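You operate a simulated robot arm through the tools that you are given. There is no shell and no other tool. Be economical: measure what you need, move in short steps, check, and stop when the job is done.

Carry out the task below with a simulated robot arm. There is one attempt and no reset: what you move stays moved.

## Task
Switch off and swap the worn rubber strip for the new one.
Fine: isolator off first and left off; worn strip on the side shelf; latch the new one.

It is judged by the outcome, as a careful person would: the job done as asked, and still so three seconds after it is handed in. It fails if anything else is knocked over, pushed out of place, dropped, spilled or broken.

## Robot
A 7-joint arm with a two-finger parallel gripper, fixed in place. Base frame: the origin is at the foot of the arm, x ahead of it, y to its left, z up. Units: cm, degrees, N and s.
With the tool pointing down near the work surface it reaches from about 10 to 88 cm from the base axis. Its first joint turns from -115.0 to 115.0 degrees. Payload 3.91 kg.
Tool frame: the origin (TCP) lies between the finger pads and is the grasp point; the fingertips stand 3 cm ahead of it; z points along the fingers, y is the line along which they close. Largest opening 11 cm; finger width 2, thickness 1; the body of the gripper, 4.8 by 11.2 cm, starts 5.5 cm behind the TCP.
Orientation is told as [roll, pitch, yaw] about the base's x, y, z axes, in that order, counted from this pose: with the fingers straight down and closing along the base's y, the tool's x points along the base's -x, its y along +y and its z along -z.

## Interface
- The arm moves only by the tool step_arm. Its argument "moves" is a list of rows, each a list of 7 numbers: the turn, a rotation vector about the tool's x, y, z in degrees, then the shift along the tool's x, y, z in mm, then the opening in per cent of the stroke, from 0 (shut) to 100 (fully open). In form: [[rx, ry, rz, tx, ty, tz, fingers], ...]. A call has 1 to 12 rows; each row shifts and turns the commanded pose from where the row before left it, along the tool's axes as they then stand. Rows are played at 5 a second. More than 5 cm and 8.6 degrees between two rows, or a gripper value outside its range, and nothing of the call is played. A pose out of reach is approached as far as the arm can. The call stops where the force on the tool passes 40 N (or 10 N more than at its start, if that is more) or the arm is blocked; 0.2 s more then pass. Each finger travels about 15.3 cm/s and halts on what it meets, pressing with about 33 N; the grip force reading is that of the motor and also rises with nothing between the fingers. The clock runs only during rows and for 0.2 s after the last one: add rows that do not move to give the fingers time. The reply holds the time, the measured pose of the TCP, the force on the tool along the base axes, the opening and the grip force, in the units named above and with some noise, with the torque about the TCP (base axes, N m) and any sound that the robot's microphone picked up.
- Cameras (640 x 400 px; columns grow to the right, rows downward): "scene" is fixed at [4.99, 65.06, 153.26]; the picture's right is [-0.58, -0.82, 0.00], its down [-0.46, 0.33, -0.83] and it looks along [0.67, -0.48, -0.56] (base axes); focal length 352 px, centre (320, 200). "wrist" rides on the gripper at [7.2, 1.7, -10.3] in the tool frame; the picture's right is [-0.23, 0.97, 0.00], its down [-0.76, -0.18, -0.62] and it looks along [-0.61, -0.14, 0.78] (tool axes); focal length 222 px, centre (320, 200).
- grab_frame(camera): a new picture of that camera. The clock stands still meanwhile.
- lift_body(by): slides the trunk up (or, below 0, down) by that many cm; the arm rides with it, the base frame stays. It gives what a move gives, with no picture.
- pixel_to_xyz(camera, pixels): for up to 12 pixels [column, row] of the newest picture of that camera ("zoom" is the newest enlarged one), the place [x, y, z] in the base frame of the surface seen there, good to about 0.2 cm. The clock stands still meanwhile.
- inspect(camera, box): a new picture of the part [left, top, right, bottom] of that camera's present view, enlarged. The clock stands still meanwhile.
- sign_off(): hands the job in; it is judged then, once.

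Go step by step. Measure first, check grasps and placings, and put right what went wrong. The budget is 80 turns and 34 pictures, counting those below and the enlarged ones. Unless the task says otherwise, let go and move clear before handing in, and close with one line.

The tools are called after "Emit:" as a command line: name --pt "numbers of a row" for each row, then --argument value for the rest, lists and objects as JSON in quotes. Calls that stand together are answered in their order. step_arm: Moves the arm, as the interface text tells. Its arguments: {"type":"object","properties":{"moves":{"type":"array","items":{"type":"array","items":{"type":"number"}}}},"required":["moves"]} The other tools are called the same way: lift_body (by) slides the trunk up or down; grab_frame (camera) takes a picture; pixel_to_xyz (camera, pixels) gives the place of the surface under pixels of a picture; inspect (camera, box) takes an enlarged picture of a part of a camera's view; sign_off () hands the job in.

At the start:

```text
clock: 0.0
tool_pos: [54.62, -9.74, 126.57]
tcp_rot: [0.0, 0.2, -0.1]
force: [-0.1, 0.4, 0.4]
wrist_torque: [0.02, 0.04, -0.01]
width: 11.05
grip_force: 0.1
trunk travel left (down, up): [-77.5, 21.5]
```

scene: 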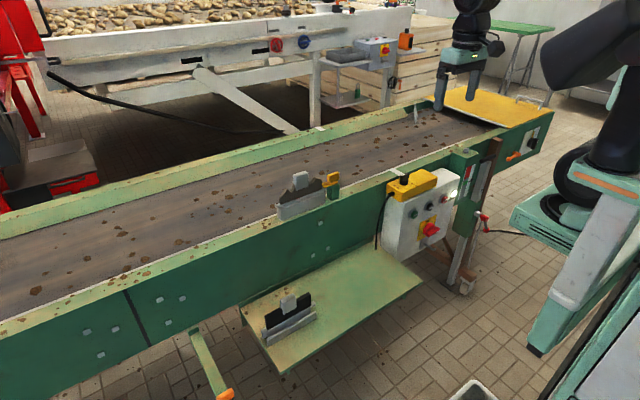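
wrist: 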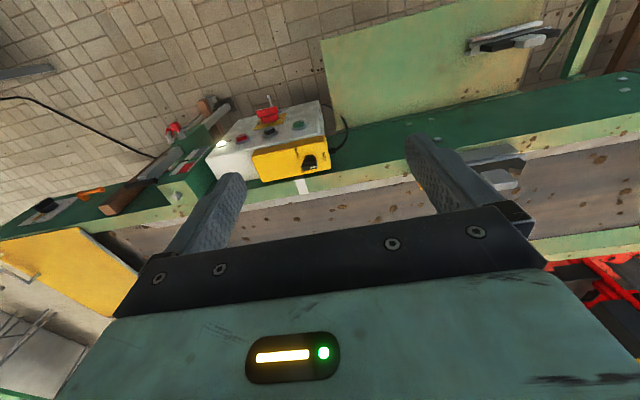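

The scene view shows the mounted strip and yellow latch near (305,192), the spare on the shelf near (288,318), and the control box with a red-on-yellow isolator near (430,228). I'll enlarge these areas before I move.

Emit:
inspect --camera "scene" --box '[255, 150, 375, 225]'

Emit:
pixel_to_xyz --camera "scene" --pixels '[[300, 180], [305, 195], [280, 210], [325, 192], [332, 178], [333, 192], [430, 228], [288, 302], [265, 325], [312, 308], [350, 290], [400, 190]]'

Emit:
inspect --camera "scene" --box '[370, 155, 490, 260]'

Emit:
inspect --camera "scene" --box '[230, 270, 350, 360]'

```text
5.33 times, centred on (315, 188) of scene
```

zoom: 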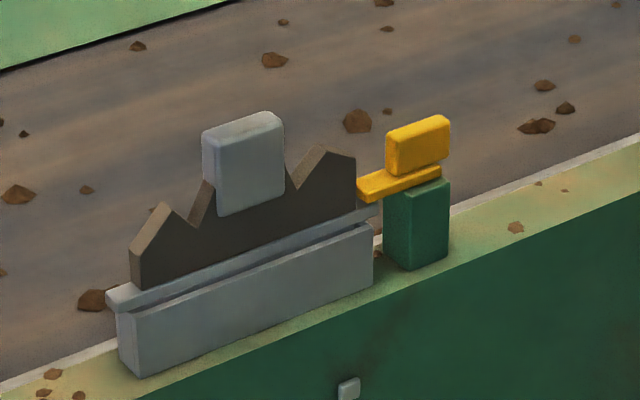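

```text
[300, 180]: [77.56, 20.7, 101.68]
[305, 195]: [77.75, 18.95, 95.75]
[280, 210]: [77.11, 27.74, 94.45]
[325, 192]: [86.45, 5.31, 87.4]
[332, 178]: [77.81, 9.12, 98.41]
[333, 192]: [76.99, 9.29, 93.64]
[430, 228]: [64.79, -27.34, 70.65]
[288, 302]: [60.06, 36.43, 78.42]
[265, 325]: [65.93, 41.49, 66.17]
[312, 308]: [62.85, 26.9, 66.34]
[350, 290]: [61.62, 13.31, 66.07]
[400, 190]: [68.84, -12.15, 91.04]
```

```text
3.81 times, centred on (430, 208) of scene
```

zoom: 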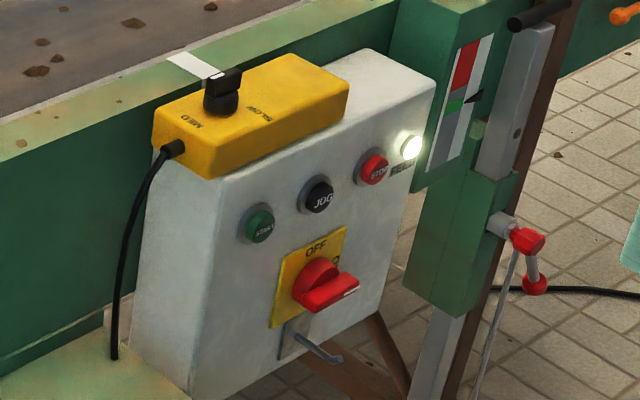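

```text
4.44 times, centred on (290, 315) of scene
```

zoom: 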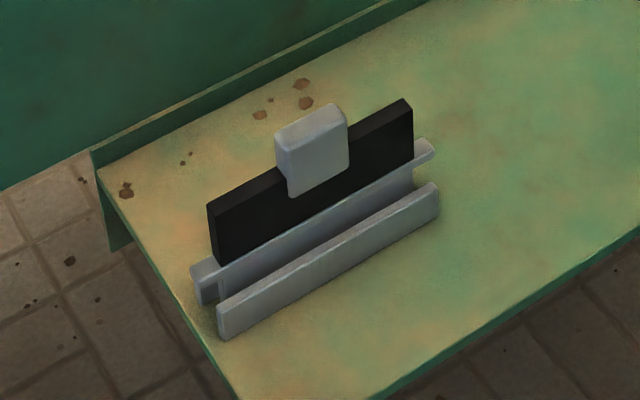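

The isolator knob's pointer is to the right and "OFF" is at the top of its plate. I'll zoom further for the exact geometry and measure points on it.

Emit:
inspect --camera "scene" --box '[412, 210, 452, 250]'

Emit:
inspect --camera "wrist" --box '[200, 80, 360, 190]'

Emit:
pixel_to_xyz --camera "scene" --pixels '[[424, 226], [428, 230], [432, 229], [436, 231], [424, 235], [433, 218], [420, 220], [411, 245], [440, 209], [418, 214], [446, 193], [450, 177]]'

```text
10.00 times, centred on (432, 230) of scene
```

zoom: 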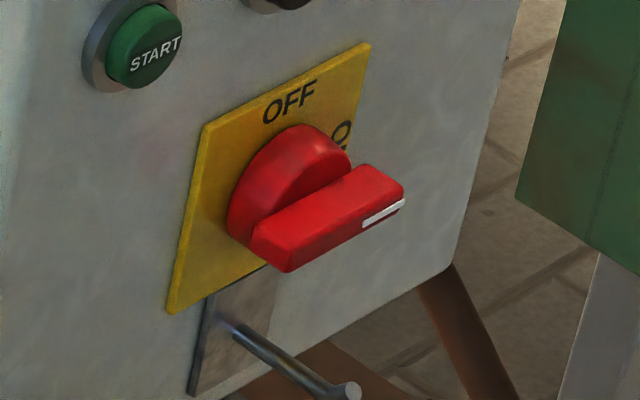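

```text
3.64 times, centred on (280, 135) of wrist
```

zoom: 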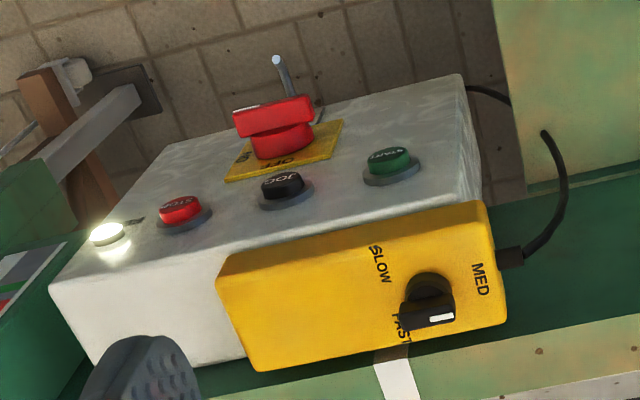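

```text
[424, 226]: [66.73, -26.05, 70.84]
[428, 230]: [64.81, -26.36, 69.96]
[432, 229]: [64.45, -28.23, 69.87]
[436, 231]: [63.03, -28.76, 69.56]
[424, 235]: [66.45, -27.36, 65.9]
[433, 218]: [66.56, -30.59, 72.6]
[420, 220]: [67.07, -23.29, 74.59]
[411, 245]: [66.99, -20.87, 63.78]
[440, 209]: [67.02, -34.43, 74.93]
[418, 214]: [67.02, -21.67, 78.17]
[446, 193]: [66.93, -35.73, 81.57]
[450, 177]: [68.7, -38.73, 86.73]
```

The handle bar lies horizontally with its white mark on the -y (ON) side, so OFF is a quarter turn counter-clockwise seen from the robot. I'll measure the bar's edges more finely.

Emit:
pixel_to_xyz --camera "scene" --pixels '[[425.8, 233.5], [428.7, 236], [428.7, 235.2], [439.8, 230], [437, 227], [436.5, 226.8], [434, 231], [434, 233], [429, 223.5], [424, 229], [420.5, 240], [435.5, 215.5]]'

Emit:
inspect --camera "scene" --box '[285, 170, 345, 220]'

Emit:
pixel_to_xyz --camera "zoom" --pixels '[[320, 200], [100, 200], [200, 100]]'

```text
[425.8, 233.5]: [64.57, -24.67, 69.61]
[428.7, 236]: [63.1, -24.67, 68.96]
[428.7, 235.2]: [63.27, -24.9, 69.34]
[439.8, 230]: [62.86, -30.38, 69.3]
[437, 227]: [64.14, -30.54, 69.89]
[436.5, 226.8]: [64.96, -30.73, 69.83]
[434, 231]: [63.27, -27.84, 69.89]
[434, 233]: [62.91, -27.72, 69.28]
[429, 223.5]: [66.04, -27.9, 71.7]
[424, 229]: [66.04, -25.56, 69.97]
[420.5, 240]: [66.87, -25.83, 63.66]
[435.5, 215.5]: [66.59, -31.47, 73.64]
```

```text
8.00 times, centred on (315, 195) of scene
```

zoom: 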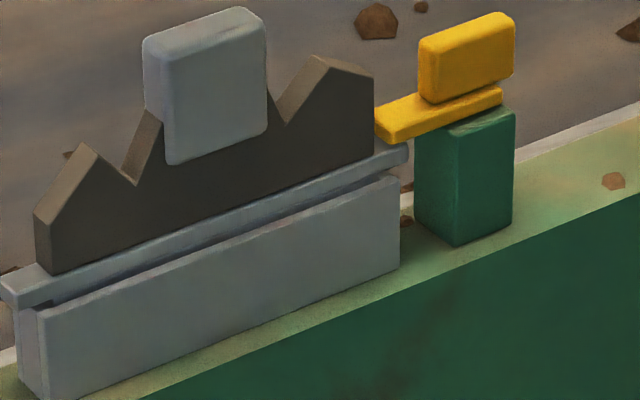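

```text
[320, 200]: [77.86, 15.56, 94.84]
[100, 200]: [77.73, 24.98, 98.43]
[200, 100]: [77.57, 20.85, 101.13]
```

The bar runs y -24.6 to -30.6 at z ≈ 69.3, x 62.9 to 65, centred on the disc at y ≈ -27.6. I'll measure the hasp rod, shelf corners, strip, latch and spare now.

Emit:
pixel_to_xyz --camera "scene" --pixels '[[434.5, 248.8], [424, 243.5], [422, 278], [395, 262], [282, 373], [242, 308], [470, 395], [420, 240], [380, 240], [360, 250], [250, 330], [520, 330]]'

Emit:
pixel_to_xyz --camera "zoom" --pixels '[[150, 40], [262, 30], [165, 160], [262, 130], [45, 315], [398, 180], [10, 285], [405, 150], [380, 130], [500, 92], [425, 45], [510, 20]]'

Emit:
inspect --camera "scene" --box '[258, 285, 322, 345]'

Emit:
pixel_to_xyz --camera "zoom" --pixels '[[320, 200], [300, 100], [320, 300], [250, 250], [420, 240], [250, 320], [400, 130], [280, 280]]'

```text
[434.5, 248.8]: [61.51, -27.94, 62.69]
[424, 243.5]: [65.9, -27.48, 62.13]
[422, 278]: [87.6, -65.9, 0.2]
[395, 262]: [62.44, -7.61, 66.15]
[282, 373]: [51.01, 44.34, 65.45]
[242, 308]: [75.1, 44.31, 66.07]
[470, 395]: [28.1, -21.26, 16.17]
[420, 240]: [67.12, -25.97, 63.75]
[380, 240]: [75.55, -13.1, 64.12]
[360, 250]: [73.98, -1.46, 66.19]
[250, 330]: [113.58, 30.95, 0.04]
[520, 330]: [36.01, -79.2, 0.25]
```

```text
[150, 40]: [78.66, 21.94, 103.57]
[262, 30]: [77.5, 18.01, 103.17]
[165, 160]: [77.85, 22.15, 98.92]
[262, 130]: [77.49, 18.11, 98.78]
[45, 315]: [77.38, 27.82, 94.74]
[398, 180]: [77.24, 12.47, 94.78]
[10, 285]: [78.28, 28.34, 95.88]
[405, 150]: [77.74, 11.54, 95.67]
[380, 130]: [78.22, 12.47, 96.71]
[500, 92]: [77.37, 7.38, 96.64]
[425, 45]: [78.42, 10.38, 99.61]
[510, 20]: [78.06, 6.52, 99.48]
```

```text
6.67 times, centred on (290, 315) of scene
```

zoom: 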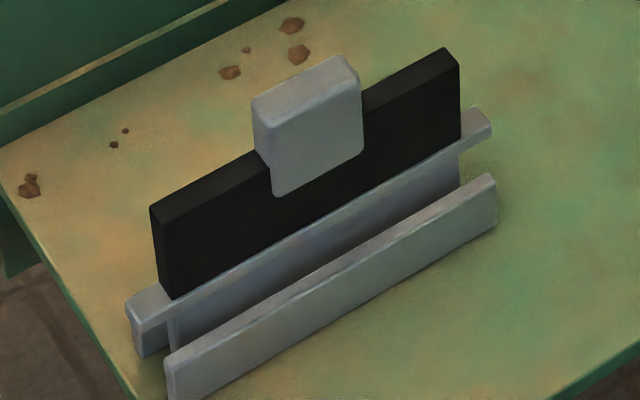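

```text
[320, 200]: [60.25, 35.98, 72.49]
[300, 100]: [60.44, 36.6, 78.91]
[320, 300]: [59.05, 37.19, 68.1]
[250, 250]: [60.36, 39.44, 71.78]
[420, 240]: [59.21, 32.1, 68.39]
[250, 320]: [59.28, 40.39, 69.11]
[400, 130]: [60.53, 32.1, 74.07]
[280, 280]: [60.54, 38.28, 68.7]
```

The rod tip below the knob reaches (61.5, -27.9, 62.7), so I'll keep the finger opening small. Next I'll tip the tool to point at +x, well clear of everything.

Emit:
step_arm --pt "0 -8.2 0 0 0 -20 60" --pt "0 -8.2 0 0 0 -20 40" --pt "0 -8.2 0 0 0 -20 40" --pt "0 -8.2 0 0 0 -20 40" --pt "0 -8.2 0 0 0 -20 40" --pt "0 -8.2 0 0 0 -20 40" --pt "0 -8.2 0 0 0 -20 40" --pt "0 -8.2 0 0 0 -20 40" --pt "0 -8.2 0 0 0 -20 40" --pt "0 -8.2 0 0 0 -20 40" --pt "0 -8.0 0 0 0 0 40"

```text
clock: 2.4
tool_pos: [65.24, -11.69, 136.62]
tcp_rot: [174.1, -90.0, -174.2]
force: [0.1, -0.1, 0.2]
wrist_torque: [-0.01, 0.02, 0.02]
width: 4.4
grip_force: 0.0
out of reach, approached as far as the arm can: row 3, 4, 5, 6, 7, 8, 9, 10, 11
trunk travel left (down, up): [-77.5, 21.5]
```

The tool now points along +x, but the arm couldn't come as far back as I asked: it sits at x = 65, z = 137. I'll roll it +90° about its axis while moving toward y = -27 and see how it tracks.

Emit:
step_arm --pt "0 0 8.2 0 0 0 40" --pt "0 0 8.2 0 0 0 40" --pt "0 0 8.2 0 0 0 40" --pt "0 0 8.2 0 0 0 40" --pt "0 0 8.2 0 0 0 40" --pt "0 0 8.2 0 0 0 40" --pt "0 0 8.2 0 0 0 40" --pt "0 0 8.2 0 0 0 40" --pt "0 0 8.2 0 0 0 40" --pt "0 0 8.2 0 0 0 40" --pt "0 0 8.0 0 0 0 40"

Emit:
grab_frame --camera "scene"

```text
clock: 4.8
tool_pos: [65.33, -11.78, 136.64]
tcp_rot: [90.0, 0.1, -89.9]
force: [0.8, -0.8, -0.3]
wrist_torque: [0.03, -0.03, 0.04]
width: 4.4
grip_force: 0.1
trunk travel left (down, up): [-77.5, 21.5]
```

```text
24 pictures are left
```

scene: 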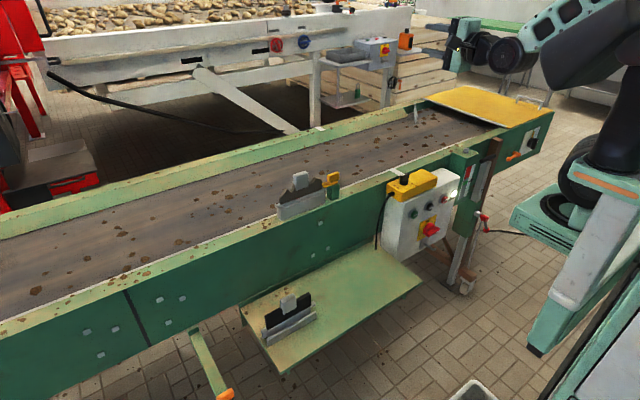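

The tool is horizontal with the fingers closing along z. I'll back off, move to y = -27.6 and drop a little relative to the shoulder to see how far it can retract.

Emit:
step_arm --pt "0 0 0 -40 -20 -20 40" --pt "0 0 0 -40 -20 -20 40" --pt "0 0 0 -40 -20 -20 40" --pt "0 0 0 -38.5 -20 -20 40" --pt "0 0 0 0 0 -20 40" --pt "0 0 0 0 0 -20 40"

```text
clock: 6.2
tool_pos: [59.02, -30.85, 132.86]
tcp_rot: [90.0, 0.1, -90.1]
force: [-0.1, 0.2, 0.1]
wrist_torque: [-0.01, 0.0, 0.03]
width: 4.42
grip_force: 0.1
out of reach, approached as far as the arm can: row 1, 2, 3, 4, 5, 6
trunk travel left (down, up): [-77.5, 21.5]
```

It reached x = 59, z = 133. I'll go lower with the arm itself, since the shoulder is high, to gain room to retract.

Emit:
step_arm --pt "0 0 0 0 -40 0 40" --pt "0 0 0 0 -40 0 40" --pt "0 0 0 0 -40 0 40" --pt "0 0 0 0 -40 -10 40" --pt "0 0 0 0 0 -20 40" --pt "0 0 0 0 0 -20 40"

```text
clock: 7.6
tool_pos: [57.95, -35.56, 117.45]
tcp_rot: [90.0, -0.1, -89.9]
force: [0.4, 0.8, 0.2]
wrist_torque: [0.01, 0.03, -0.01]
width: 4.38
grip_force: 0.1
out of reach, approached as far as the arm can: row 1, 2, 3, 4, 5, 6
trunk travel left (down, up): [-77.5, 21.5]
```

The reach limit keeps a horizontal tool about 67 cm from the axis. That still works if I drop the trunk in front of the box and slide sideways so the bar passes between the fingers. I'll check the obstacles to the right of the box first.

Emit:
pixel_to_xyz --camera "scene" --pixels '[[486, 217], [485, 228], [478, 214], [463, 160], [520, 155], [455, 230], [465, 285], [510, 232], [520, 235], [475, 180], [490, 150], [405, 180]]'

```text
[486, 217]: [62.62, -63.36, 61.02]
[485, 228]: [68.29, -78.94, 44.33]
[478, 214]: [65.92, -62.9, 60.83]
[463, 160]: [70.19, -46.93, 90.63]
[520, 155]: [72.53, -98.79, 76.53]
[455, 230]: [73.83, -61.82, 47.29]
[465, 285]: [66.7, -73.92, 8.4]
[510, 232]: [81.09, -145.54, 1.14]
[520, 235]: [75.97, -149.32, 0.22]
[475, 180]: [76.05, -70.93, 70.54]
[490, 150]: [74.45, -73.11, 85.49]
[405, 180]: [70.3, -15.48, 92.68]
```

Nothing on the right stands out past x ≈ 62.6, and that piece is at y = -63. I'll lower the trunk.

Emit:
lift_body --by -30

Emit:
lift_body --by -18.1

Emit:
inspect --camera "scene" --box '[380, 150, 540, 260]'

```text
clock: 10.6
tool_pos: [57.96, -35.49, 87.37]
tcp_rot: [90.0, 0.0, -90.0]
force: [0.4, -0.6, -1.0]
wrist_torque: [0.02, 0.0, -0.03]
width: 4.41
grip_force: 0.1
trunk travel left (down, up): [-47.5, 51.5]
```

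```text
clock: 12.6
tool_pos: [57.94, -35.41, 69.24]
tcp_rot: [90.0, 0.0, -90.0]
force: [-0.4, 0.3, -0.2]
wrist_torque: [-0.04, 0.02, -0.02]
width: 4.41
grip_force: 0.0
trunk travel left (down, up): [-29.4, 69.6]
```

```text
3.64 times, centred on (460, 205) of scene
```

zoom: 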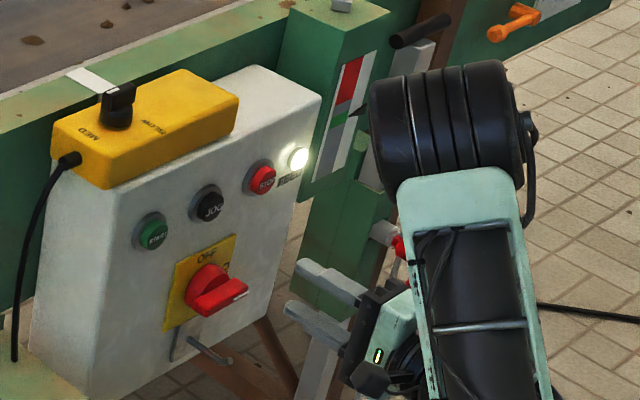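

The bar is level with the fingers and the way along y is clear. I'll move to x = 61.3, then slide +y with the fingers straddling the bar.

Emit:
step_arm --pt "0 0 0 0 0 17 40" --pt "0 0 0 0 0 17 40" --pt "0 0 0 26 0 0 40" --pt "0 0 0 26 0 0 40" --pt "0 0 0 26 0 0 40"

Emit:
inspect --camera "scene" --box '[400, 200, 480, 250]'

```text
clock: 13.8
tool_pos: [63.54, -30.55, 69.05]
tcp_rot: [90.0, 0.1, -90.5]
force: [-32.9, -10.4, 5.1]
wrist_torque: [0.08, -0.18, 0.05]
width: 4.39
grip_force: 0.2
out of reach, approached as far as the arm can: row 4, 5
trunk travel left (down, up): [-29.4, 69.6]
```

```text
8.00 times, centred on (440, 225) of scene
```

zoom: 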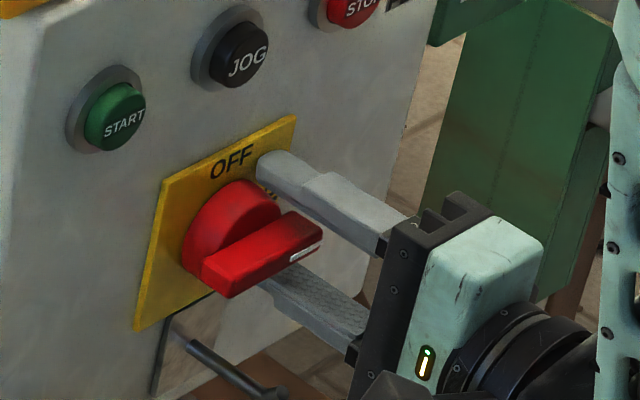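

Row 4 was out of reach, so the arm slid outward and the tips press on the plate at 33 N; the knob hasn't turned. I'll back out the way I came, then lower the trunk and raise the arm relative to the shoulder so it can work nearer in.

Emit:
step_arm --pt "0 0 0 -10 0 -20 40" --pt "0 0 0 -20 0 -20 40" --pt "0 0 0 -20 0 -15 40" --pt "0 0 0 0 0 0 40"

```text
clock: 14.8
tool_pos: [59.09, -35.6, 68.75]
tcp_rot: [90.0, 0.0, -89.9]
force: [0.7, 0.1, -0.3]
wrist_torque: [-0.03, 0.0, -0.02]
width: 4.36
grip_force: 0.0
out of reach, approached as far as the arm can: row 1
trunk travel left (down, up): [-29.4, 69.6]
```

Free again at (59.1, -35.6, 68.8). I'll raise the arm 28 cm, try retracting there, then lower the trunk to match.

Emit:
step_arm --pt "0 0 0 0 40 0 40" --pt "0 0 0 0 40 0 40" --pt "0 0 0 0 40 0 40" --pt "0 0 0 0 40 0 40" --pt "0 0 0 0 40 0 40" --pt "0 0 0 0 40 0 40" --pt "0 0 0 0 40 0 40" --pt "0 0 0 20 0 -10 40" --pt "0 0 0 20 0 -10 40" --pt "0 0 0 20 0 -10 40" --pt "0 0 0 20 0 -10 40"

Emit:
grab_frame --camera "scene"

```text
clock: 17.2
tool_pos: [56.95, -31.3, 96.5]
tcp_rot: [89.9, 0.2, -89.8]
force: [0.3, -0.3, -0.9]
wrist_torque: [0.01, -0.01, -0.02]
width: 4.42
grip_force: 0.1
out of reach, approached as far as the arm can: row 10, 11
trunk travel left (down, up): [-29.4, 69.6]
```

```text
21 pictures are left
```

scene: 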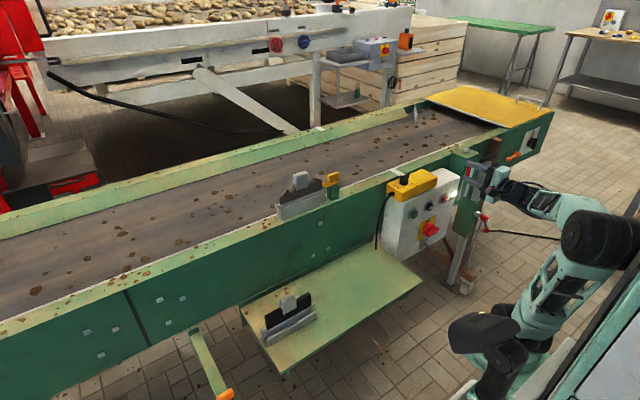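

At this height it reaches radius 65, which is enough for x ≈ 61 at y = -27.6. I'll lower the trunk 27.3 cm.

Emit:
lift_body --by -15

Emit:
lift_body --by -12.3

Emit:
step_arm --pt "0 0 0 0 0 22 40" --pt "0 0 0 0 0 22 40"

```text
clock: 19.0
tool_pos: [56.95, -31.31, 81.32]
tcp_rot: [89.8, 0.3, -89.9]
force: [-0.1, -0.1, 1.1]
wrist_torque: [0.02, 0.03, -0.03]
width: 4.38
grip_force: 0.1
trunk travel left (down, up): [-14.4, 84.6]
```

```text
clock: 20.5
tool_pos: [57.04, -31.12, 68.97]
tcp_rot: [89.8, 0.2, -89.9]
force: [0.0, 1.0, -0.3]
wrist_torque: [0.01, 0.04, 0.01]
width: 4.38
grip_force: 0.1
trunk travel left (down, up): [-2.1, 96.9]
```

```text
clock: 21.1
tool_pos: [61.03, -30.92, 69.52]
tcp_rot: [90.2, 0.0, -90.0]
force: [0.0, -0.9, 0.3]
wrist_torque: [0.0, -0.02, 0.0]
width: 4.4
grip_force: 0.0
trunk travel left (down, up): [-2.1, 96.9]
```

In front of the bar with no contact. I'll slide to y = -27.6 and close on the bar.

Emit:
step_arm --pt "0 0 0 16 -1 2 40" --pt "0 0 0 17 -1 0 40" --pt "0 0 0 0 0 0 40"

Emit:
step_arm --pt "0 0 0 0 0 0 20" --pt "0 0 0 0 0 0 0" --pt "0 0 0 0 0 0 0" --pt "0 0 0 0 0 0 0"

Emit:
inspect --camera "scene" --box '[400, 200, 480, 250]'

```text
clock: 21.9
tool_pos: [61.41, -27.65, 69.14]
tcp_rot: [90.1, -0.2, -90.0]
force: [0.5, 0.2, 0.0]
wrist_torque: [0.03, 0.02, 0.01]
width: 4.38
grip_force: 0.0
trunk travel left (down, up): [-2.1, 96.9]
```

```text
clock: 22.9
tool_pos: [61.38, -27.74, 69.07]
tcp_rot: [89.7, 0.0, -90.1]
force: [-10.8, 4.3, -25.4]
wrist_torque: [0.08, 0.38, -0.34]
width: 1.35
grip_force: 44.3
trunk travel left (down, up): [-2.1, 96.9]
```

```text
8.00 times, centred on (440, 225) of scene
```

zoom: 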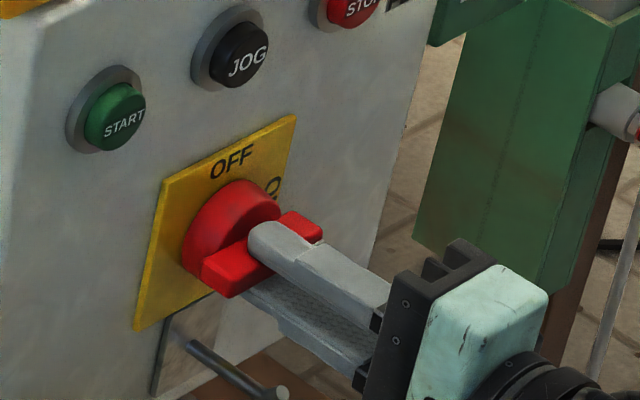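

Gripped at 1.35 cm on the bar, with -25 N vertical from a small offset. I'll lower about 1.5 mm to relieve it, then start turning.

Emit:
step_arm --pt "0 0 0 0 -1.5 0 0" --pt "0 0 0 0 0 0 0"

Emit:
step_arm --pt "0 0 -6 0 0 0 0" --pt "0 0 -6 0 0 0 0" --pt "0 0 -6 0 0 0 0"

```text
clock: 23.5
tool_pos: [61.39, -27.72, 68.97]
tcp_rot: [89.9, 0.0, -89.9]
force: [-14.4, 5.2, -22.3]
wrist_torque: [0.06, 0.54, -0.17]
width: 1.42
grip_force: 45.0
trunk travel left (down, up): [-2.1, 96.9]
```

```text
clock: 24.3
tool_pos: [61.35, -27.78, 68.91]
tcp_rot: [89.8, -18.0, -89.9]
force: [-10.4, 3.6, -27.7]
wrist_torque: [0.11, 0.36, -0.33]
width: 1.37
grip_force: 45.5
trunk travel left (down, up): [-2.1, 96.9]
```

The knob follows and the grip width is unchanged. I'll continue toward 90°.

Emit:
step_arm --pt "0 0 -6 0 0 0 0" --pt "0 0 -6 0 0 0 0" --pt "0 0 -6 0 0 0 0" --pt "0 0 -6 0 0 0 0" --pt "0 0 -6 0 0 0 0" --pt "0 0 -6 0 0 0 0" --pt "0 0 -6 0 0 0 0" --pt "0 0 -6 0 0 0 0" --pt "0 0 -6 0 0 0 0" --pt "0 0 -6 0 0 0 0" --pt "0 0 -6 0 0 0 0" --pt "0 0 -6 0 0 0 0"

Emit:
inspect --camera "scene" --box '[400, 180, 480, 250]'

```text
clock: 26.6
tool_pos: [61.34, -27.92, 68.74]
tcp_rot: [87.6, -78.2, -88.2]
force: [10.4, -8.8, -7.5]
wrist_torque: [-0.01, -0.21, 0.3]
width: 1.39
grip_force: 45.7
trunk travel left (down, up): [-2.1, 96.9]
stopped in row 11: the force on the tool passed its limit (the readings are from after the stop); the commanded pose is now the measured one
```

```text
5.71 times, centred on (440, 215) of scene
```

zoom: 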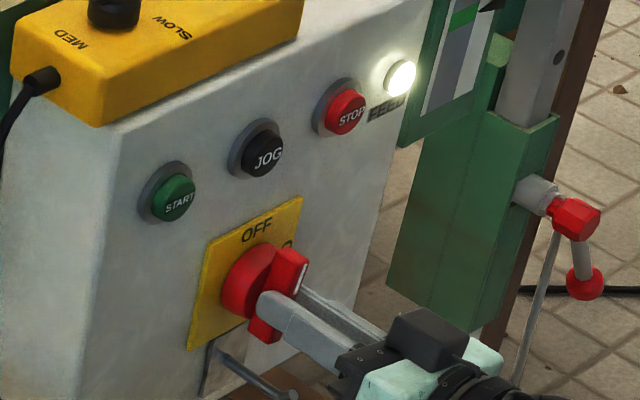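

At about 78° with the lamp still lit, lateral force stopped the move. The readings have relaxed, so I'll finish the last degrees in small rows.

Emit:
step_arm --pt "0 0 -4 0 0 0 0" --pt "0 0 -4 0 0 0 0" --pt "0 0 -4 0 0 0 0" --pt "0 0 0 0 0 0 0"

Emit:
inspect --camera "scene" --box '[400, 180, 480, 250]'

```text
clock: 27.6
tool_pos: [61.4, -28.04, 68.82]
tcp_rot: [-38.5, -89.5, 38.0]
force: [23.4, -18.4, -7.9]
wrist_torque: [0.41, 0.41, 0.25]
width: 1.37
grip_force: 45.4
trunk travel left (down, up): [-2.1, 96.9]
```

```text
5.71 times, centred on (440, 215) of scene
```

zoom: 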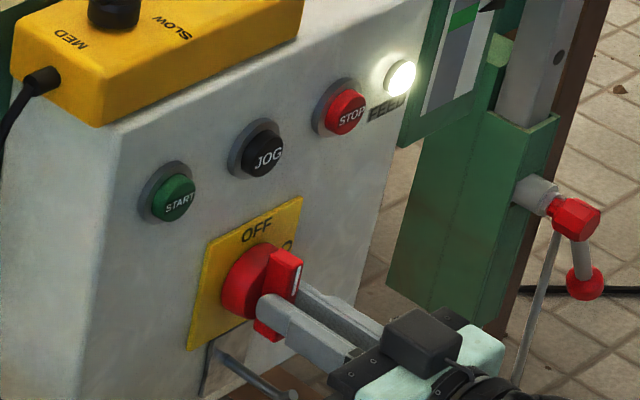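

The bar looks vertical and x-torque has begun to rise (0.41), but the FEED lamp is still on. I'll turn a little more to confirm I'm against the stop.

Emit:
step_arm --pt "0 0 -4 0 0 0 0" --pt "0 0 -3 0 0 0 0" --pt "0 0 0 0 0 0 0"

Emit:
inspect --camera "scene" --box '[415, 180, 465, 245]'

```text
clock: 28.4
tool_pos: [61.28, -27.99, 68.91]
tcp_rot: [-87.4, -82.7, 87.0]
force: [14.6, -21.0, -9.8]
wrist_torque: [1.11, -0.24, -0.06]
width: 1.59
grip_force: 44.7
trunk travel left (down, up): [-2.1, 96.9]
```

```text
6.15 times, centred on (440, 212) of scene
```

zoom: 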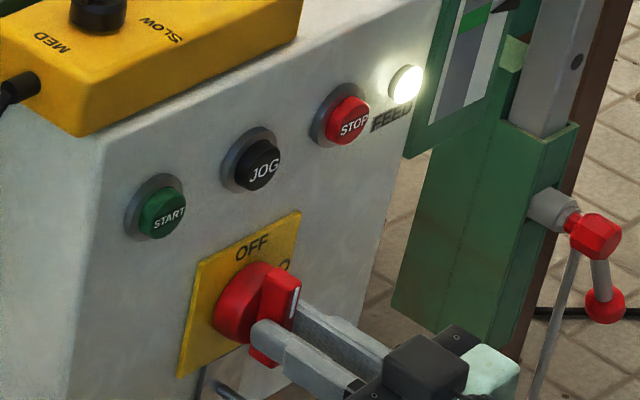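

The torque rose to 1.1 Nm with the bar upright and its mark under OFF, so it's at the stop. The FEED lamp just shows the supply side. I'll ease back, release and retreat.

Emit:
step_arm --pt "0 0 5 0 0 0 0" --pt "0 0 2 0 0 0 10" --pt "0 0 0 0 0 0 40" --pt "0 0 0 0 0 0 40" --pt "0 0 0 0 0 -15 40" --pt "0 0 0 0 0 -12 40"

Emit:
inspect --camera "scene" --box '[415, 180, 465, 245]'

```text
clock: 29.8
tool_pos: [59.79, -27.81, 68.78]
tcp_rot: [-53.9, -89.7, 53.7]
force: [0.1, -1.0, 0.7]
wrist_torque: [0.02, -0.01, 0.02]
width: 4.39
grip_force: 0.0
out of reach, approached as far as the arm can: row 6
trunk travel left (down, up): [-2.1, 96.9]
```

```text
6.15 times, centred on (440, 212) of scene
```

zoom: 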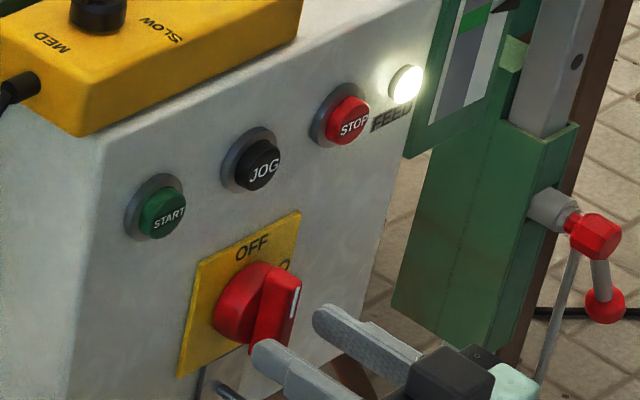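

The knob stands upright at OFF and the fingers are clear. I'll lift the trunk straight up along the upright bar to where I can turn the tool down.

Emit:
lift_body --by 10

Emit:
lift_body --by 56

Emit:
step_arm --pt "0 8.2 0 0 0 0 40" --pt "0 8.2 0 0 0 0 40" --pt "0 8.2 0 0 0 0 40" --pt "0 8.2 0 0 0 0 40" --pt "0 8.2 0 0 0 0 40" --pt "0 8.2 0 0 0 0 40" --pt "0 8.2 0 0 0 0 40" --pt "0 8.2 0 0 0 0 40" --pt "0 8.2 0 0 0 0 40" --pt "0 8.2 0 0 0 0 40" --pt "0 8.0 0 0 0 0 40"

```text
clock: 31.1
tool_pos: [59.81, -27.98, 78.94]
tcp_rot: [-49.1, -89.6, 48.7]
force: [0.1, 0.0, 0.5]
wrist_torque: [0.01, 0.02, 0.02]
width: 4.39
grip_force: 0.2
trunk travel left (down, up): [-12.1, 86.9]
```

```text
refused: 56 is not a number from -40 to 40
```

```text
clock: 33.5
tool_pos: [55.48, -24.95, 75.6]
tcp_rot: [-0.3, 0.3, -0.3]
force: [0.0, -0.5, -0.5]
wrist_torque: [0.03, -0.01, 0.01]
width: 4.39
grip_force: 0.1
out of reach, approached as far as the arm can: row 1, 10, 11
trunk travel left (down, up): [-12.1, 86.9]
```

The 56 cm lift was refused (the limit is 40), so the turn happened low, but in free space with no force and the tool now points down. I'll lift 40 cm.

Emit:
lift_body --by 40

Emit:
grab_frame --camera "scene"

```text
clock: 37.3
tool_pos: [55.52, -24.96, 115.68]
tcp_rot: [-0.3, 0.1, -0.3]
force: [0.6, -0.3, 0.2]
wrist_torque: [-0.02, -0.04, -0.02]
width: 4.38
grip_force: 0.1
trunk travel left (down, up): [-52.1, 46.9]
```

```text
15 pictures are left
```

scene: 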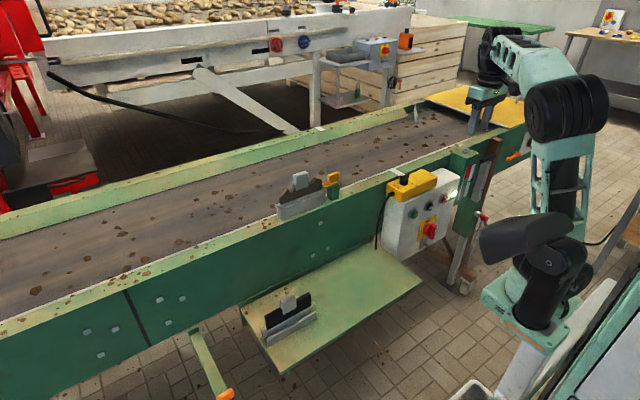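

Good posture. I'll travel to above the latch (78.4, 8.5), then yaw +90° so the fingers close along x, and look with the wrist camera.

Emit:
step_arm --pt "0 0 0 -28.6 41.8 0 40" --pt "0 0 0 -28.6 41.8 0 40" --pt "0 0 0 -28.6 41.8 0 40" --pt "0 0 0 -28.6 41.8 0 40" --pt "0 0 0 -28.6 41.8 0 40" --pt "0 0 0 -28.6 41.8 0 40" --pt "0 0 0 -28.6 41.8 0 40" --pt "0 0 0 -28.6 41.8 0 40"

Emit:
step_arm --pt "0 0 8.2 0 0 0 40" --pt "0 0 8.2 0 0 0 40" --pt "0 0 8.2 0 0 0 40" --pt "0 0 8.2 0 0 0 40" --pt "0 0 8.2 0 0 0 40" --pt "0 0 8.2 0 0 0 40" --pt "0 0 8.2 0 0 0 40" --pt "0 0 8.2 0 0 0 40" --pt "0 0 8.2 0 0 0 40" --pt "0 0 8.2 0 0 0 40" --pt "0 0 8.0 0 0 0 40" --pt "0 0 0 0 0 0 40"

Emit:
grab_frame --camera "wrist"

```text
refused: row 1 steps farther than a row can; nothing moved
```

```text
clock: 39.9
tool_pos: [32.57, -38.18, 112.01]
tcp_rot: [7.9, 0.5, -79.0]
force: [-0.3, -1.0, -0.2]
wrist_torque: [0.02, 0.0, -0.01]
width: 4.4
grip_force: 0.0
out of reach, approached as far as the arm can: row 5, 6, 7, 8, 9, 10, 11
trunk travel left (down, up): [-52.1, 46.9]
```

```text
14 pictures are left
```

wrist: 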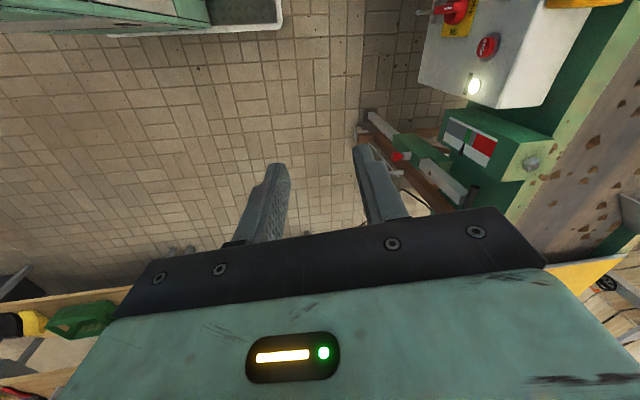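

The first call was refused (5.06 cm per row), so the yaw ran at the reach limit and pulled the arm back to (32.6, -38.2). Nothing was touched. I'll travel in smaller rows and finish the yaw afterwards.

Emit:
step_arm --pt "0 0 0 26.4 38.2 0 40" --pt "0 0 0 26.4 38.2 0 40" --pt "0 0 0 26.4 38.2 0 40" --pt "0 0 0 26.4 38.2 0 40" --pt "0 0 0 26.4 38.2 0 40" --pt "0 0 0 26.4 38.2 0 40" --pt "0 0 0 26.4 38.2 0 40" --pt "0 0 0 26.4 38.2 0 40" --pt "0 0 0 26.4 38.2 0 40" --pt "0 0 0 26.4 38.2 0 40" --pt "0 0 0 26.4 38.2 0 40" --pt "0 0 0 0 0 0 40"

```text
clock: 42.5
tool_pos: [32.9, -37.76, 107.17]
tcp_rot: [6.9, 0.7, -79.1]
force: [-0.1, -0.3, 0.4]
wrist_torque: [0.0, 0.04, 0.0]
width: 4.41
grip_force: 0.1
out of reach, approached as far as the arm can: row 1, 2, 3, 4, 5, 6, 7, 8, 9, 10, 11
trunk travel left (down, up): [-52.1, 46.9]
```

The arm seems stuck at a joint limit in this twist. I'll undo part of the yaw first.

Emit:
step_arm --pt "0 0 -8.2 0 0 0 40" --pt "0 0 -8.2 0 0 0 40" --pt "0 0 -8.2 0 0 0 40" --pt "0 0 -8.2 0 0 0 40" --pt "0 0 -8.2 0 0 0 40" --pt "0 0 0 0 0 0 40"

```text
clock: 43.9
tool_pos: [33.42, -37.73, 106.9]
tcp_rot: [5.4, -3.8, -38.9]
force: [0.8, -1.2, -0.9]
wrist_torque: [0.02, 0.02, -0.05]
width: 4.41
grip_force: 0.0
out of reach, approached as far as the arm can: row 1
trunk travel left (down, up): [-52.1, 46.9]
```

Yaw came back to -39° freely. I'll move outward toward (70, -10).

Emit:
step_arm --pt "0 0 0 -11 44.5 0 40" --pt "0 0 0 -11 44.5 0 40" --pt "0 0 0 -11 44.5 0 40" --pt "0 0 0 -11 44.5 0 40" --pt "0 0 0 -11 44.5 0 40" --pt "0 0 0 -11 44.5 0 40" --pt "0 0 0 -11 44.5 0 40" --pt "0 0 0 -11 44.5 0 40" --pt "0 0 0 -11 44.5 0 40" --pt "0 0 0 -11 44.5 0 40"

```text
clock: 46.1
tool_pos: [56.23, -26.33, 108.51]
tcp_rot: [5.2, -3.4, -38.8]
force: [-0.6, 0.3, -0.6]
wrist_torque: [0.0, 0.02, -0.01]
width: 4.39
grip_force: 0.0
out of reach, approached as far as the arm can: row 1, 2, 5, 6, 7, 8, 9, 10
trunk travel left (down, up): [-52.1, 46.9]
```

Outward reach is limited because the wrist is too high relative to the shoulder. I'll raise the trunk 40 cm and then bring the arm down relative to it.

Emit:
lift_body --by 40

Emit:
step_arm --pt "0 0 0 0 0 45 40" --pt "0 0 0 0 0 45 40" --pt "0 0 0 0 0 45 40" --pt "0 0 0 0 0 45 40" --pt "0 0 0 0 0 45 40" --pt "0 0 0 0 0 45 40"

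```text
clock: 49.9
tool_pos: [56.3, -26.24, 148.56]
tcp_rot: [5.2, -3.4, -38.8]
force: [0.3, -0.9, -0.7]
wrist_torque: [0.03, -0.02, 0.01]
width: 4.41
grip_force: 0.2
trunk travel left (down, up): [-92.1, 6.9]
```

```text
clock: 51.3
tool_pos: [51.57, -21.17, 129.6]
tcp_rot: [5.2, -3.6, -38.8]
force: [-0.7, 0.4, -0.2]
wrist_torque: [-0.01, -0.04, 0.0]
width: 4.39
grip_force: 0.1
out of reach, approached as far as the arm can: row 1, 2, 3, 4, 5, 6
trunk travel left (down, up): [-92.1, 6.9]
```

The arm is moving sluggishly with a tilt left over. I'll take the yaw back to 0 and see whether it recovers a clean posture.

Emit:
step_arm --pt "0 0 -7.7 0 0 0 40" --pt "0 0 -7.7 0 0 0 40" --pt "0 0 -7.7 0 0 0 40" --pt "0 0 -7.7 0 0 0 40" --pt "0 0 -7.7 0 0 0 40" --pt "0 0 0 0 0 0 40"

Emit:
grab_frame --camera "scene"

```text
clock: 52.7
tool_pos: [51.56, -21.14, 129.72]
tcp_rot: [1.9, -6.0, -0.1]
force: [0.2, 0.0, -0.5]
wrist_torque: [0.0, 0.0, 0.02]
width: 4.38
grip_force: 0.0
trunk travel left (down, up): [-92.1, 6.9]
```

```text
13 pictures are left
```

scene: 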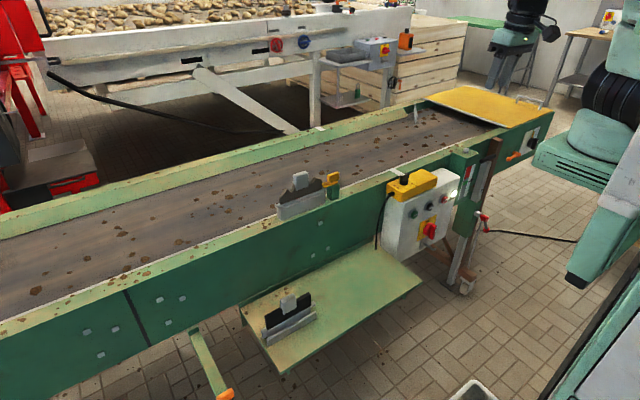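

Back to yaw 0 with a small tilt. I'll level the tool and then move diagonally toward the latch.

Emit:
step_arm --pt "1.9 6 0 0 0 0 40" --pt "0 0 0 -26.8 29.6 11.7 40" --pt "0 0 0 -26.8 29.6 11.7 40" --pt "0 0 0 -26.8 29.6 11.7 40" --pt "0 0 0 -26.8 29.6 11.7 40" --pt "0 0 0 -26.8 29.6 11.7 40" --pt "0 0 0 -26.8 29.6 11.7 40"

```text
clock: 54.3
tool_pos: [60.64, -1.24, 130.91]
tcp_rot: [2.0, -6.0, -0.2]
force: [0.4, 0.0, 0.5]
wrist_torque: [-0.01, 0.01, -0.02]
width: 4.41
grip_force: 0.0
out of reach, approached as far as the arm can: row 1, 2, 3, 4, 5, 6, 7
trunk travel left (down, up): [-92.1, 6.9]
```

A wrist joint seems to be at its limit, because the -6° tilt will not come out. Yawing the other way should move away from that limit, so I'll try -40° there, then level.

Emit:
step_arm --pt "0 0 -8 0 0 0 40" --pt "0 0 -8 0 0 0 40" --pt "0 0 -8 0 0 0 40" --pt "0 0 -8 0 0 0 40" --pt "0 0 -8 0 0 0 40" --pt "0 0 0 0 0 0 40"

```text
clock: 55.7
tool_pos: [60.52, -1.45, 130.97]
tcp_rot: [-2.4, -5.7, 40.1]
force: [-0.3, -0.3, 0.1]
wrist_torque: [-0.01, -0.02, 0.02]
width: 4.38
grip_force: 0.0
trunk travel left (down, up): [-92.1, 6.9]
```

Yaw is free that way, so the tilt limit comes from the wrist being low relative to the shoulder. I'll bring the trunk down 12 cm, letting the arm rise relative to it, and level while moving up and out.

Emit:
lift_body --by -12

Emit:
step_arm --pt "0 0 0 0 0 -20 40" --pt "0 0 0 0 0 -20 40" --pt "0 3 0 0 0 -20 40" --pt "0 3 0 0 0 -10 40" --pt "0 0 0 0 0 0 40"

```text
clock: 57.2
tool_pos: [60.65, -1.37, 118.83]
tcp_rot: [-2.3, -5.8, 40.0]
force: [-0.1, -0.4, 0.7]
wrist_torque: [0.04, -0.01, -0.01]
width: 4.41
grip_force: 0.1
trunk travel left (down, up): [-80.1, 18.9]
```

```text
clock: 58.4
tool_pos: [59.78, -1.59, 126.04]
tcp_rot: [-2.3, 0.4, 39.7]
force: [0.5, -0.4, 0.3]
wrist_torque: [0.01, 0.01, 0.02]
width: 4.42
grip_force: 0.1
trunk travel left (down, up): [-80.1, 18.9]
```

All rows were reachable and the tool is level. Now outward to above the latch.

Emit:
step_arm --pt "-2.3 0 0 0 0 0 40" --pt "0 0 0 -41.5 -8.4 0 40" --pt "0 0 0 -41.5 -8.4 0 40" --pt "0 0 0 -41.5 -8.4 0 40" --pt "0 0 0 -41.5 -8.4 0 40" --pt "0 0 0 -41.5 -8.4 0 40" --pt "0 0 0 0 0 0 40"

```text
clock: 60.0
tool_pos: [62.64, 3.39, 128.17]
tcp_rot: [0.1, 0.1, 39.7]
force: [-0.8, -0.6, -0.2]
wrist_torque: [-0.03, -0.04, -0.01]
width: 4.41
grip_force: 0.0
out of reach, approached as far as the arm can: row 2, 3, 4, 5, 6
trunk travel left (down, up): [-80.1, 18.9]
```

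The wrist is still too high over the shoulder for that radius. I'll raise the trunk 18 cm, then go down and outward together so the arm stays extended.

Emit:
lift_body --by 18.5

Emit:
step_arm --pt "0 0 0 0 0 30 40" --pt "0 0 0 -17 -7 28 40" --pt "0 0 0 -17 -7 28 40" --pt "0 0 0 -17 -7 28 40" --pt "0 0 0 -17 -7 28 40" --pt "0 0 0 -17 -7 28 40"

```text
clock: 62.1
tool_pos: [62.56, 3.2, 146.86]
tcp_rot: [0.1, 0.1, 39.7]
force: [-0.3, -0.9, 0.1]
wrist_torque: [0.01, 0.01, -0.01]
width: 4.39
grip_force: 0.0
trunk travel left (down, up): [-98.6, 0.4]
```

```text
clock: 63.5
tool_pos: [58.64, 4.02, 138.23]
tcp_rot: [0.0, 0.1, 39.7]
force: [-1.0, 0.3, 0.5]
wrist_torque: [-0.01, -0.01, 0.01]
width: 4.41
grip_force: 0.0
out of reach, approached as far as the arm can: row 1, 2, 3, 4, 5, 6
trunk travel left (down, up): [-98.6, 0.4]
```

Going lower pulls the arm inward, so the posture is probably caught on a joint limit. I'll unwind the yaw to 0, come in to about x = 50, and test going straight down from there.

Emit:
step_arm --pt "0 0 8 0 0 0 40" --pt "0 0 8 0 0 0 40" --pt "0 0 8 0 0 0 40" --pt "0 0 8 0 0 0 40" --pt "0 0 8 0 0 0 40" --pt "0 0 0 40 0 0 40" --pt "0 0 0 40 0 0 40" --pt "0 0 0 0 0 20 40" --pt "0 0 0 0 0 20 40" --pt "0 0 0 0 0 20 40" --pt "0 0 0 0 0 20 40"

Emit:
grab_frame --camera "scene"

```text
clock: 65.9
tool_pos: [49.12, -2.73, 130.07]
tcp_rot: [-0.1, 0.0, -0.3]
force: [-0.6, 1.0, -0.1]
wrist_torque: [-0.05, 0.03, -0.02]
width: 4.38
grip_force: 0.1
out of reach, approached as far as the arm can: row 4, 5, 6, 7
trunk travel left (down, up): [-98.6, 0.4]
```

```text
12 pictures are left
```

scene: 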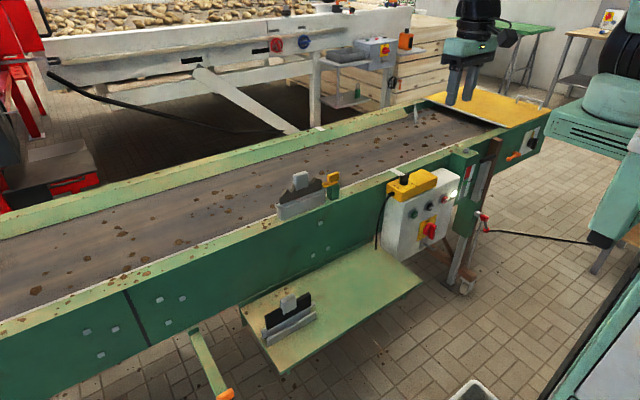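

The downward rows were all reachable this time. I'll go down another 14 cm here (x = 49 is clear of the conveyor) and then probe outward.

Emit:
step_arm --pt "0 0 0 0 0 30 40" --pt "0 0 0 0 0 30 40" --pt "0 0 0 0 0 30 40" --pt "0 0 0 0 0 30 40" --pt "0 0 0 -30 0 0 40" --pt "0 0 0 -30 0 0 40" --pt "0 0 0 -30 0 0 40" --pt "0 0 0 -30 0 0 40"

```text
clock: 67.7
tool_pos: [54.65, -2.01, 132.8]
tcp_rot: [0.4, 0.0, 0.0]
force: [-0.5, -0.1, 0.1]
wrist_torque: [-0.03, 0.01, -0.03]
width: 4.4
grip_force: 0.1
out of reach, approached as far as the arm can: row 1, 2, 3, 4, 5, 6, 7, 8
trunk travel left (down, up): [-98.6, 0.4]
```

The limits seen so far fit a reach sphere centred well above the tool: the higher the tool is relative to the trunk, the farther it reaches. So the trunk must go down, not up. I'll raise the arm and then lower the trunk in turns.

Emit:
step_arm --pt "0 0 0 20 0 -40 40" --pt "0 0 0 20 0 -40 40" --pt "0 0 0 0 0 -40 40" --pt "0 0 0 0 0 -40 40" --pt "0 0 0 0 0 -40 40" --pt "0 0 0 0 0 -40 40" --pt "0 0 0 0 0 -40 40" --pt "0 0 0 0 0 -40 40"

Emit:
lift_body --by -40

```text
clock: 69.5
tool_pos: [55.05, -4.98, 163.04]
tcp_rot: [0.4, 0.1, -0.2]
force: [0.3, -0.4, -0.1]
wrist_torque: [0.01, -0.03, 0.03]
width: 4.41
grip_force: 0.0
out of reach, approached as far as the arm can: row 2, 3, 4, 5, 6, 7
trunk travel left (down, up): [-98.6, 0.4]
```

```text
clock: 73.3
tool_pos: [55.02, -4.83, 122.96]
tcp_rot: [0.5, 0.2, -0.2]
force: [0.3, -0.1, 0.5]
wrist_torque: [-0.01, 0.0, 0.0]
width: 4.4
grip_force: 0.0
trunk travel left (down, up): [-58.6, 40.4]
```

Now at relative height 142. I'll probe outward (toward +x and +y) at z ≈ 123.

Emit:
step_arm --pt "0 0 0 -30 15 0 40" --pt "0 0 0 -30 15 0 40" --pt "0 0 0 -30 15 0 40" --pt "0 0 0 -30 15 0 40" --pt "0 0 0 -30 15 0 40" --pt "0 0 0 -30 15 0 40" --pt "0 0 0 -30 15 0 40"

Emit:
grab_frame --camera "scene"

```text
clock: 74.9
tool_pos: [63.46, -4.89, 122.36]
tcp_rot: [0.6, 0.1, 0.0]
force: [0.4, -0.6, 0.0]
wrist_torque: [-0.02, -0.06, -0.02]
width: 4.41
grip_force: 0.0
out of reach, approached as far as the arm can: row 1, 2, 3, 4, 5, 6, 7
trunk travel left (down, up): [-58.6, 40.4]
```

```text
11 pictures are left
```

scene: 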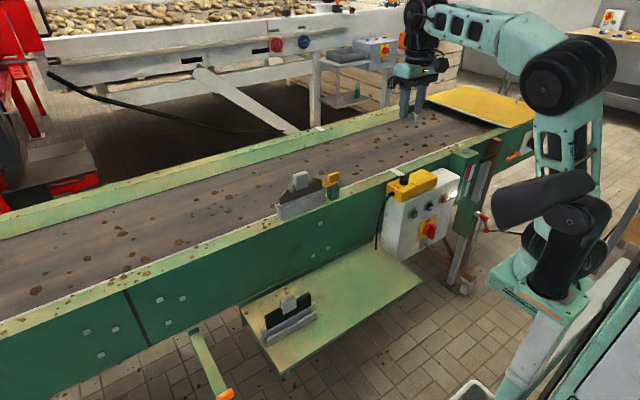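

The picture shows the posture: shoulder around (565,220), elbow around (555,80), wrist around (420,20). I'll measure these to understand the limit.

Emit:
pixel_to_xyz --camera "scene" --pixels '[[555, 80], [545, 85], [480, 30], [440, 18], [418, 20], [415, 70], [565, 140], [565, 215], [540, 195], [500, 205], [545, 275], [595, 65]]'

```text
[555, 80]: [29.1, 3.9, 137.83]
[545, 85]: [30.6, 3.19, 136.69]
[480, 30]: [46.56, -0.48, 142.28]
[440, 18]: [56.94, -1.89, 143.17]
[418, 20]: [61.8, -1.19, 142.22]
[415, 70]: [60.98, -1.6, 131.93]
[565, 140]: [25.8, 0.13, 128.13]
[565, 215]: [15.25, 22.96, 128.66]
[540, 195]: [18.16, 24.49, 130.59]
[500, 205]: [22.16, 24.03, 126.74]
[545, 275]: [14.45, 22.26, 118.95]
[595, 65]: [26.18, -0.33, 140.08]
```

The arm is folded in a zigzag: a pod at about (17, 23, 128), an elbow at about (28, -2, 137), and a wrist at (61, -1, 143). The forearm slopes up, so the wrist bend is likely the limit. I'll test going down, which relaxes the bend.

Emit:
step_arm --pt "0 0 0 0 0 20 40" --pt "0 0 0 0 0 20 40" --pt "0 0 0 0 0 20 40" --pt "0 0 0 0 0 0 40"

Emit:
step_arm --pt "0 0 0 -20 0 0 40" --pt "0 0 0 -20 0 0 40" --pt "0 0 0 -20 0 0 40" --pt "0 0 0 0 0 0 40"

Emit:
step_arm --pt "0 0 0 0 20 0 40" --pt "0 0 0 0 20 0 40" --pt "0 0 0 0 20 0 40" --pt "0 0 0 0 0 0 40"

```text
clock: 75.9
tool_pos: [63.56, -4.94, 116.32]
tcp_rot: [0.5, 0.1, -0.3]
force: [-0.3, 0.1, 0.0]
wrist_torque: [0.01, -0.03, 0.02]
width: 4.39
grip_force: 0.1
trunk travel left (down, up): [-58.6, 40.4]
```

```text
clock: 76.9
tool_pos: [64.08, -4.89, 116.39]
tcp_rot: [0.4, 0.0, -0.1]
force: [-1.0, 0.1, -0.2]
wrist_torque: [0.01, -0.01, 0.02]
width: 4.39
grip_force: 0.0
out of reach, approached as far as the arm can: row 1, 2, 3
trunk travel left (down, up): [-58.6, 40.4]
```

```text
clock: 77.9
tool_pos: [62.65, -4.2, 116.19]
tcp_rot: [0.6, 0.2, 0.1]
force: [-0.7, 0.6, -1.0]
wrist_torque: [0.0, -0.03, 0.0]
width: 4.41
grip_force: 0.0
out of reach, approached as far as the arm can: row 1, 2, 3
trunk travel left (down, up): [-58.6, 40.4]
```

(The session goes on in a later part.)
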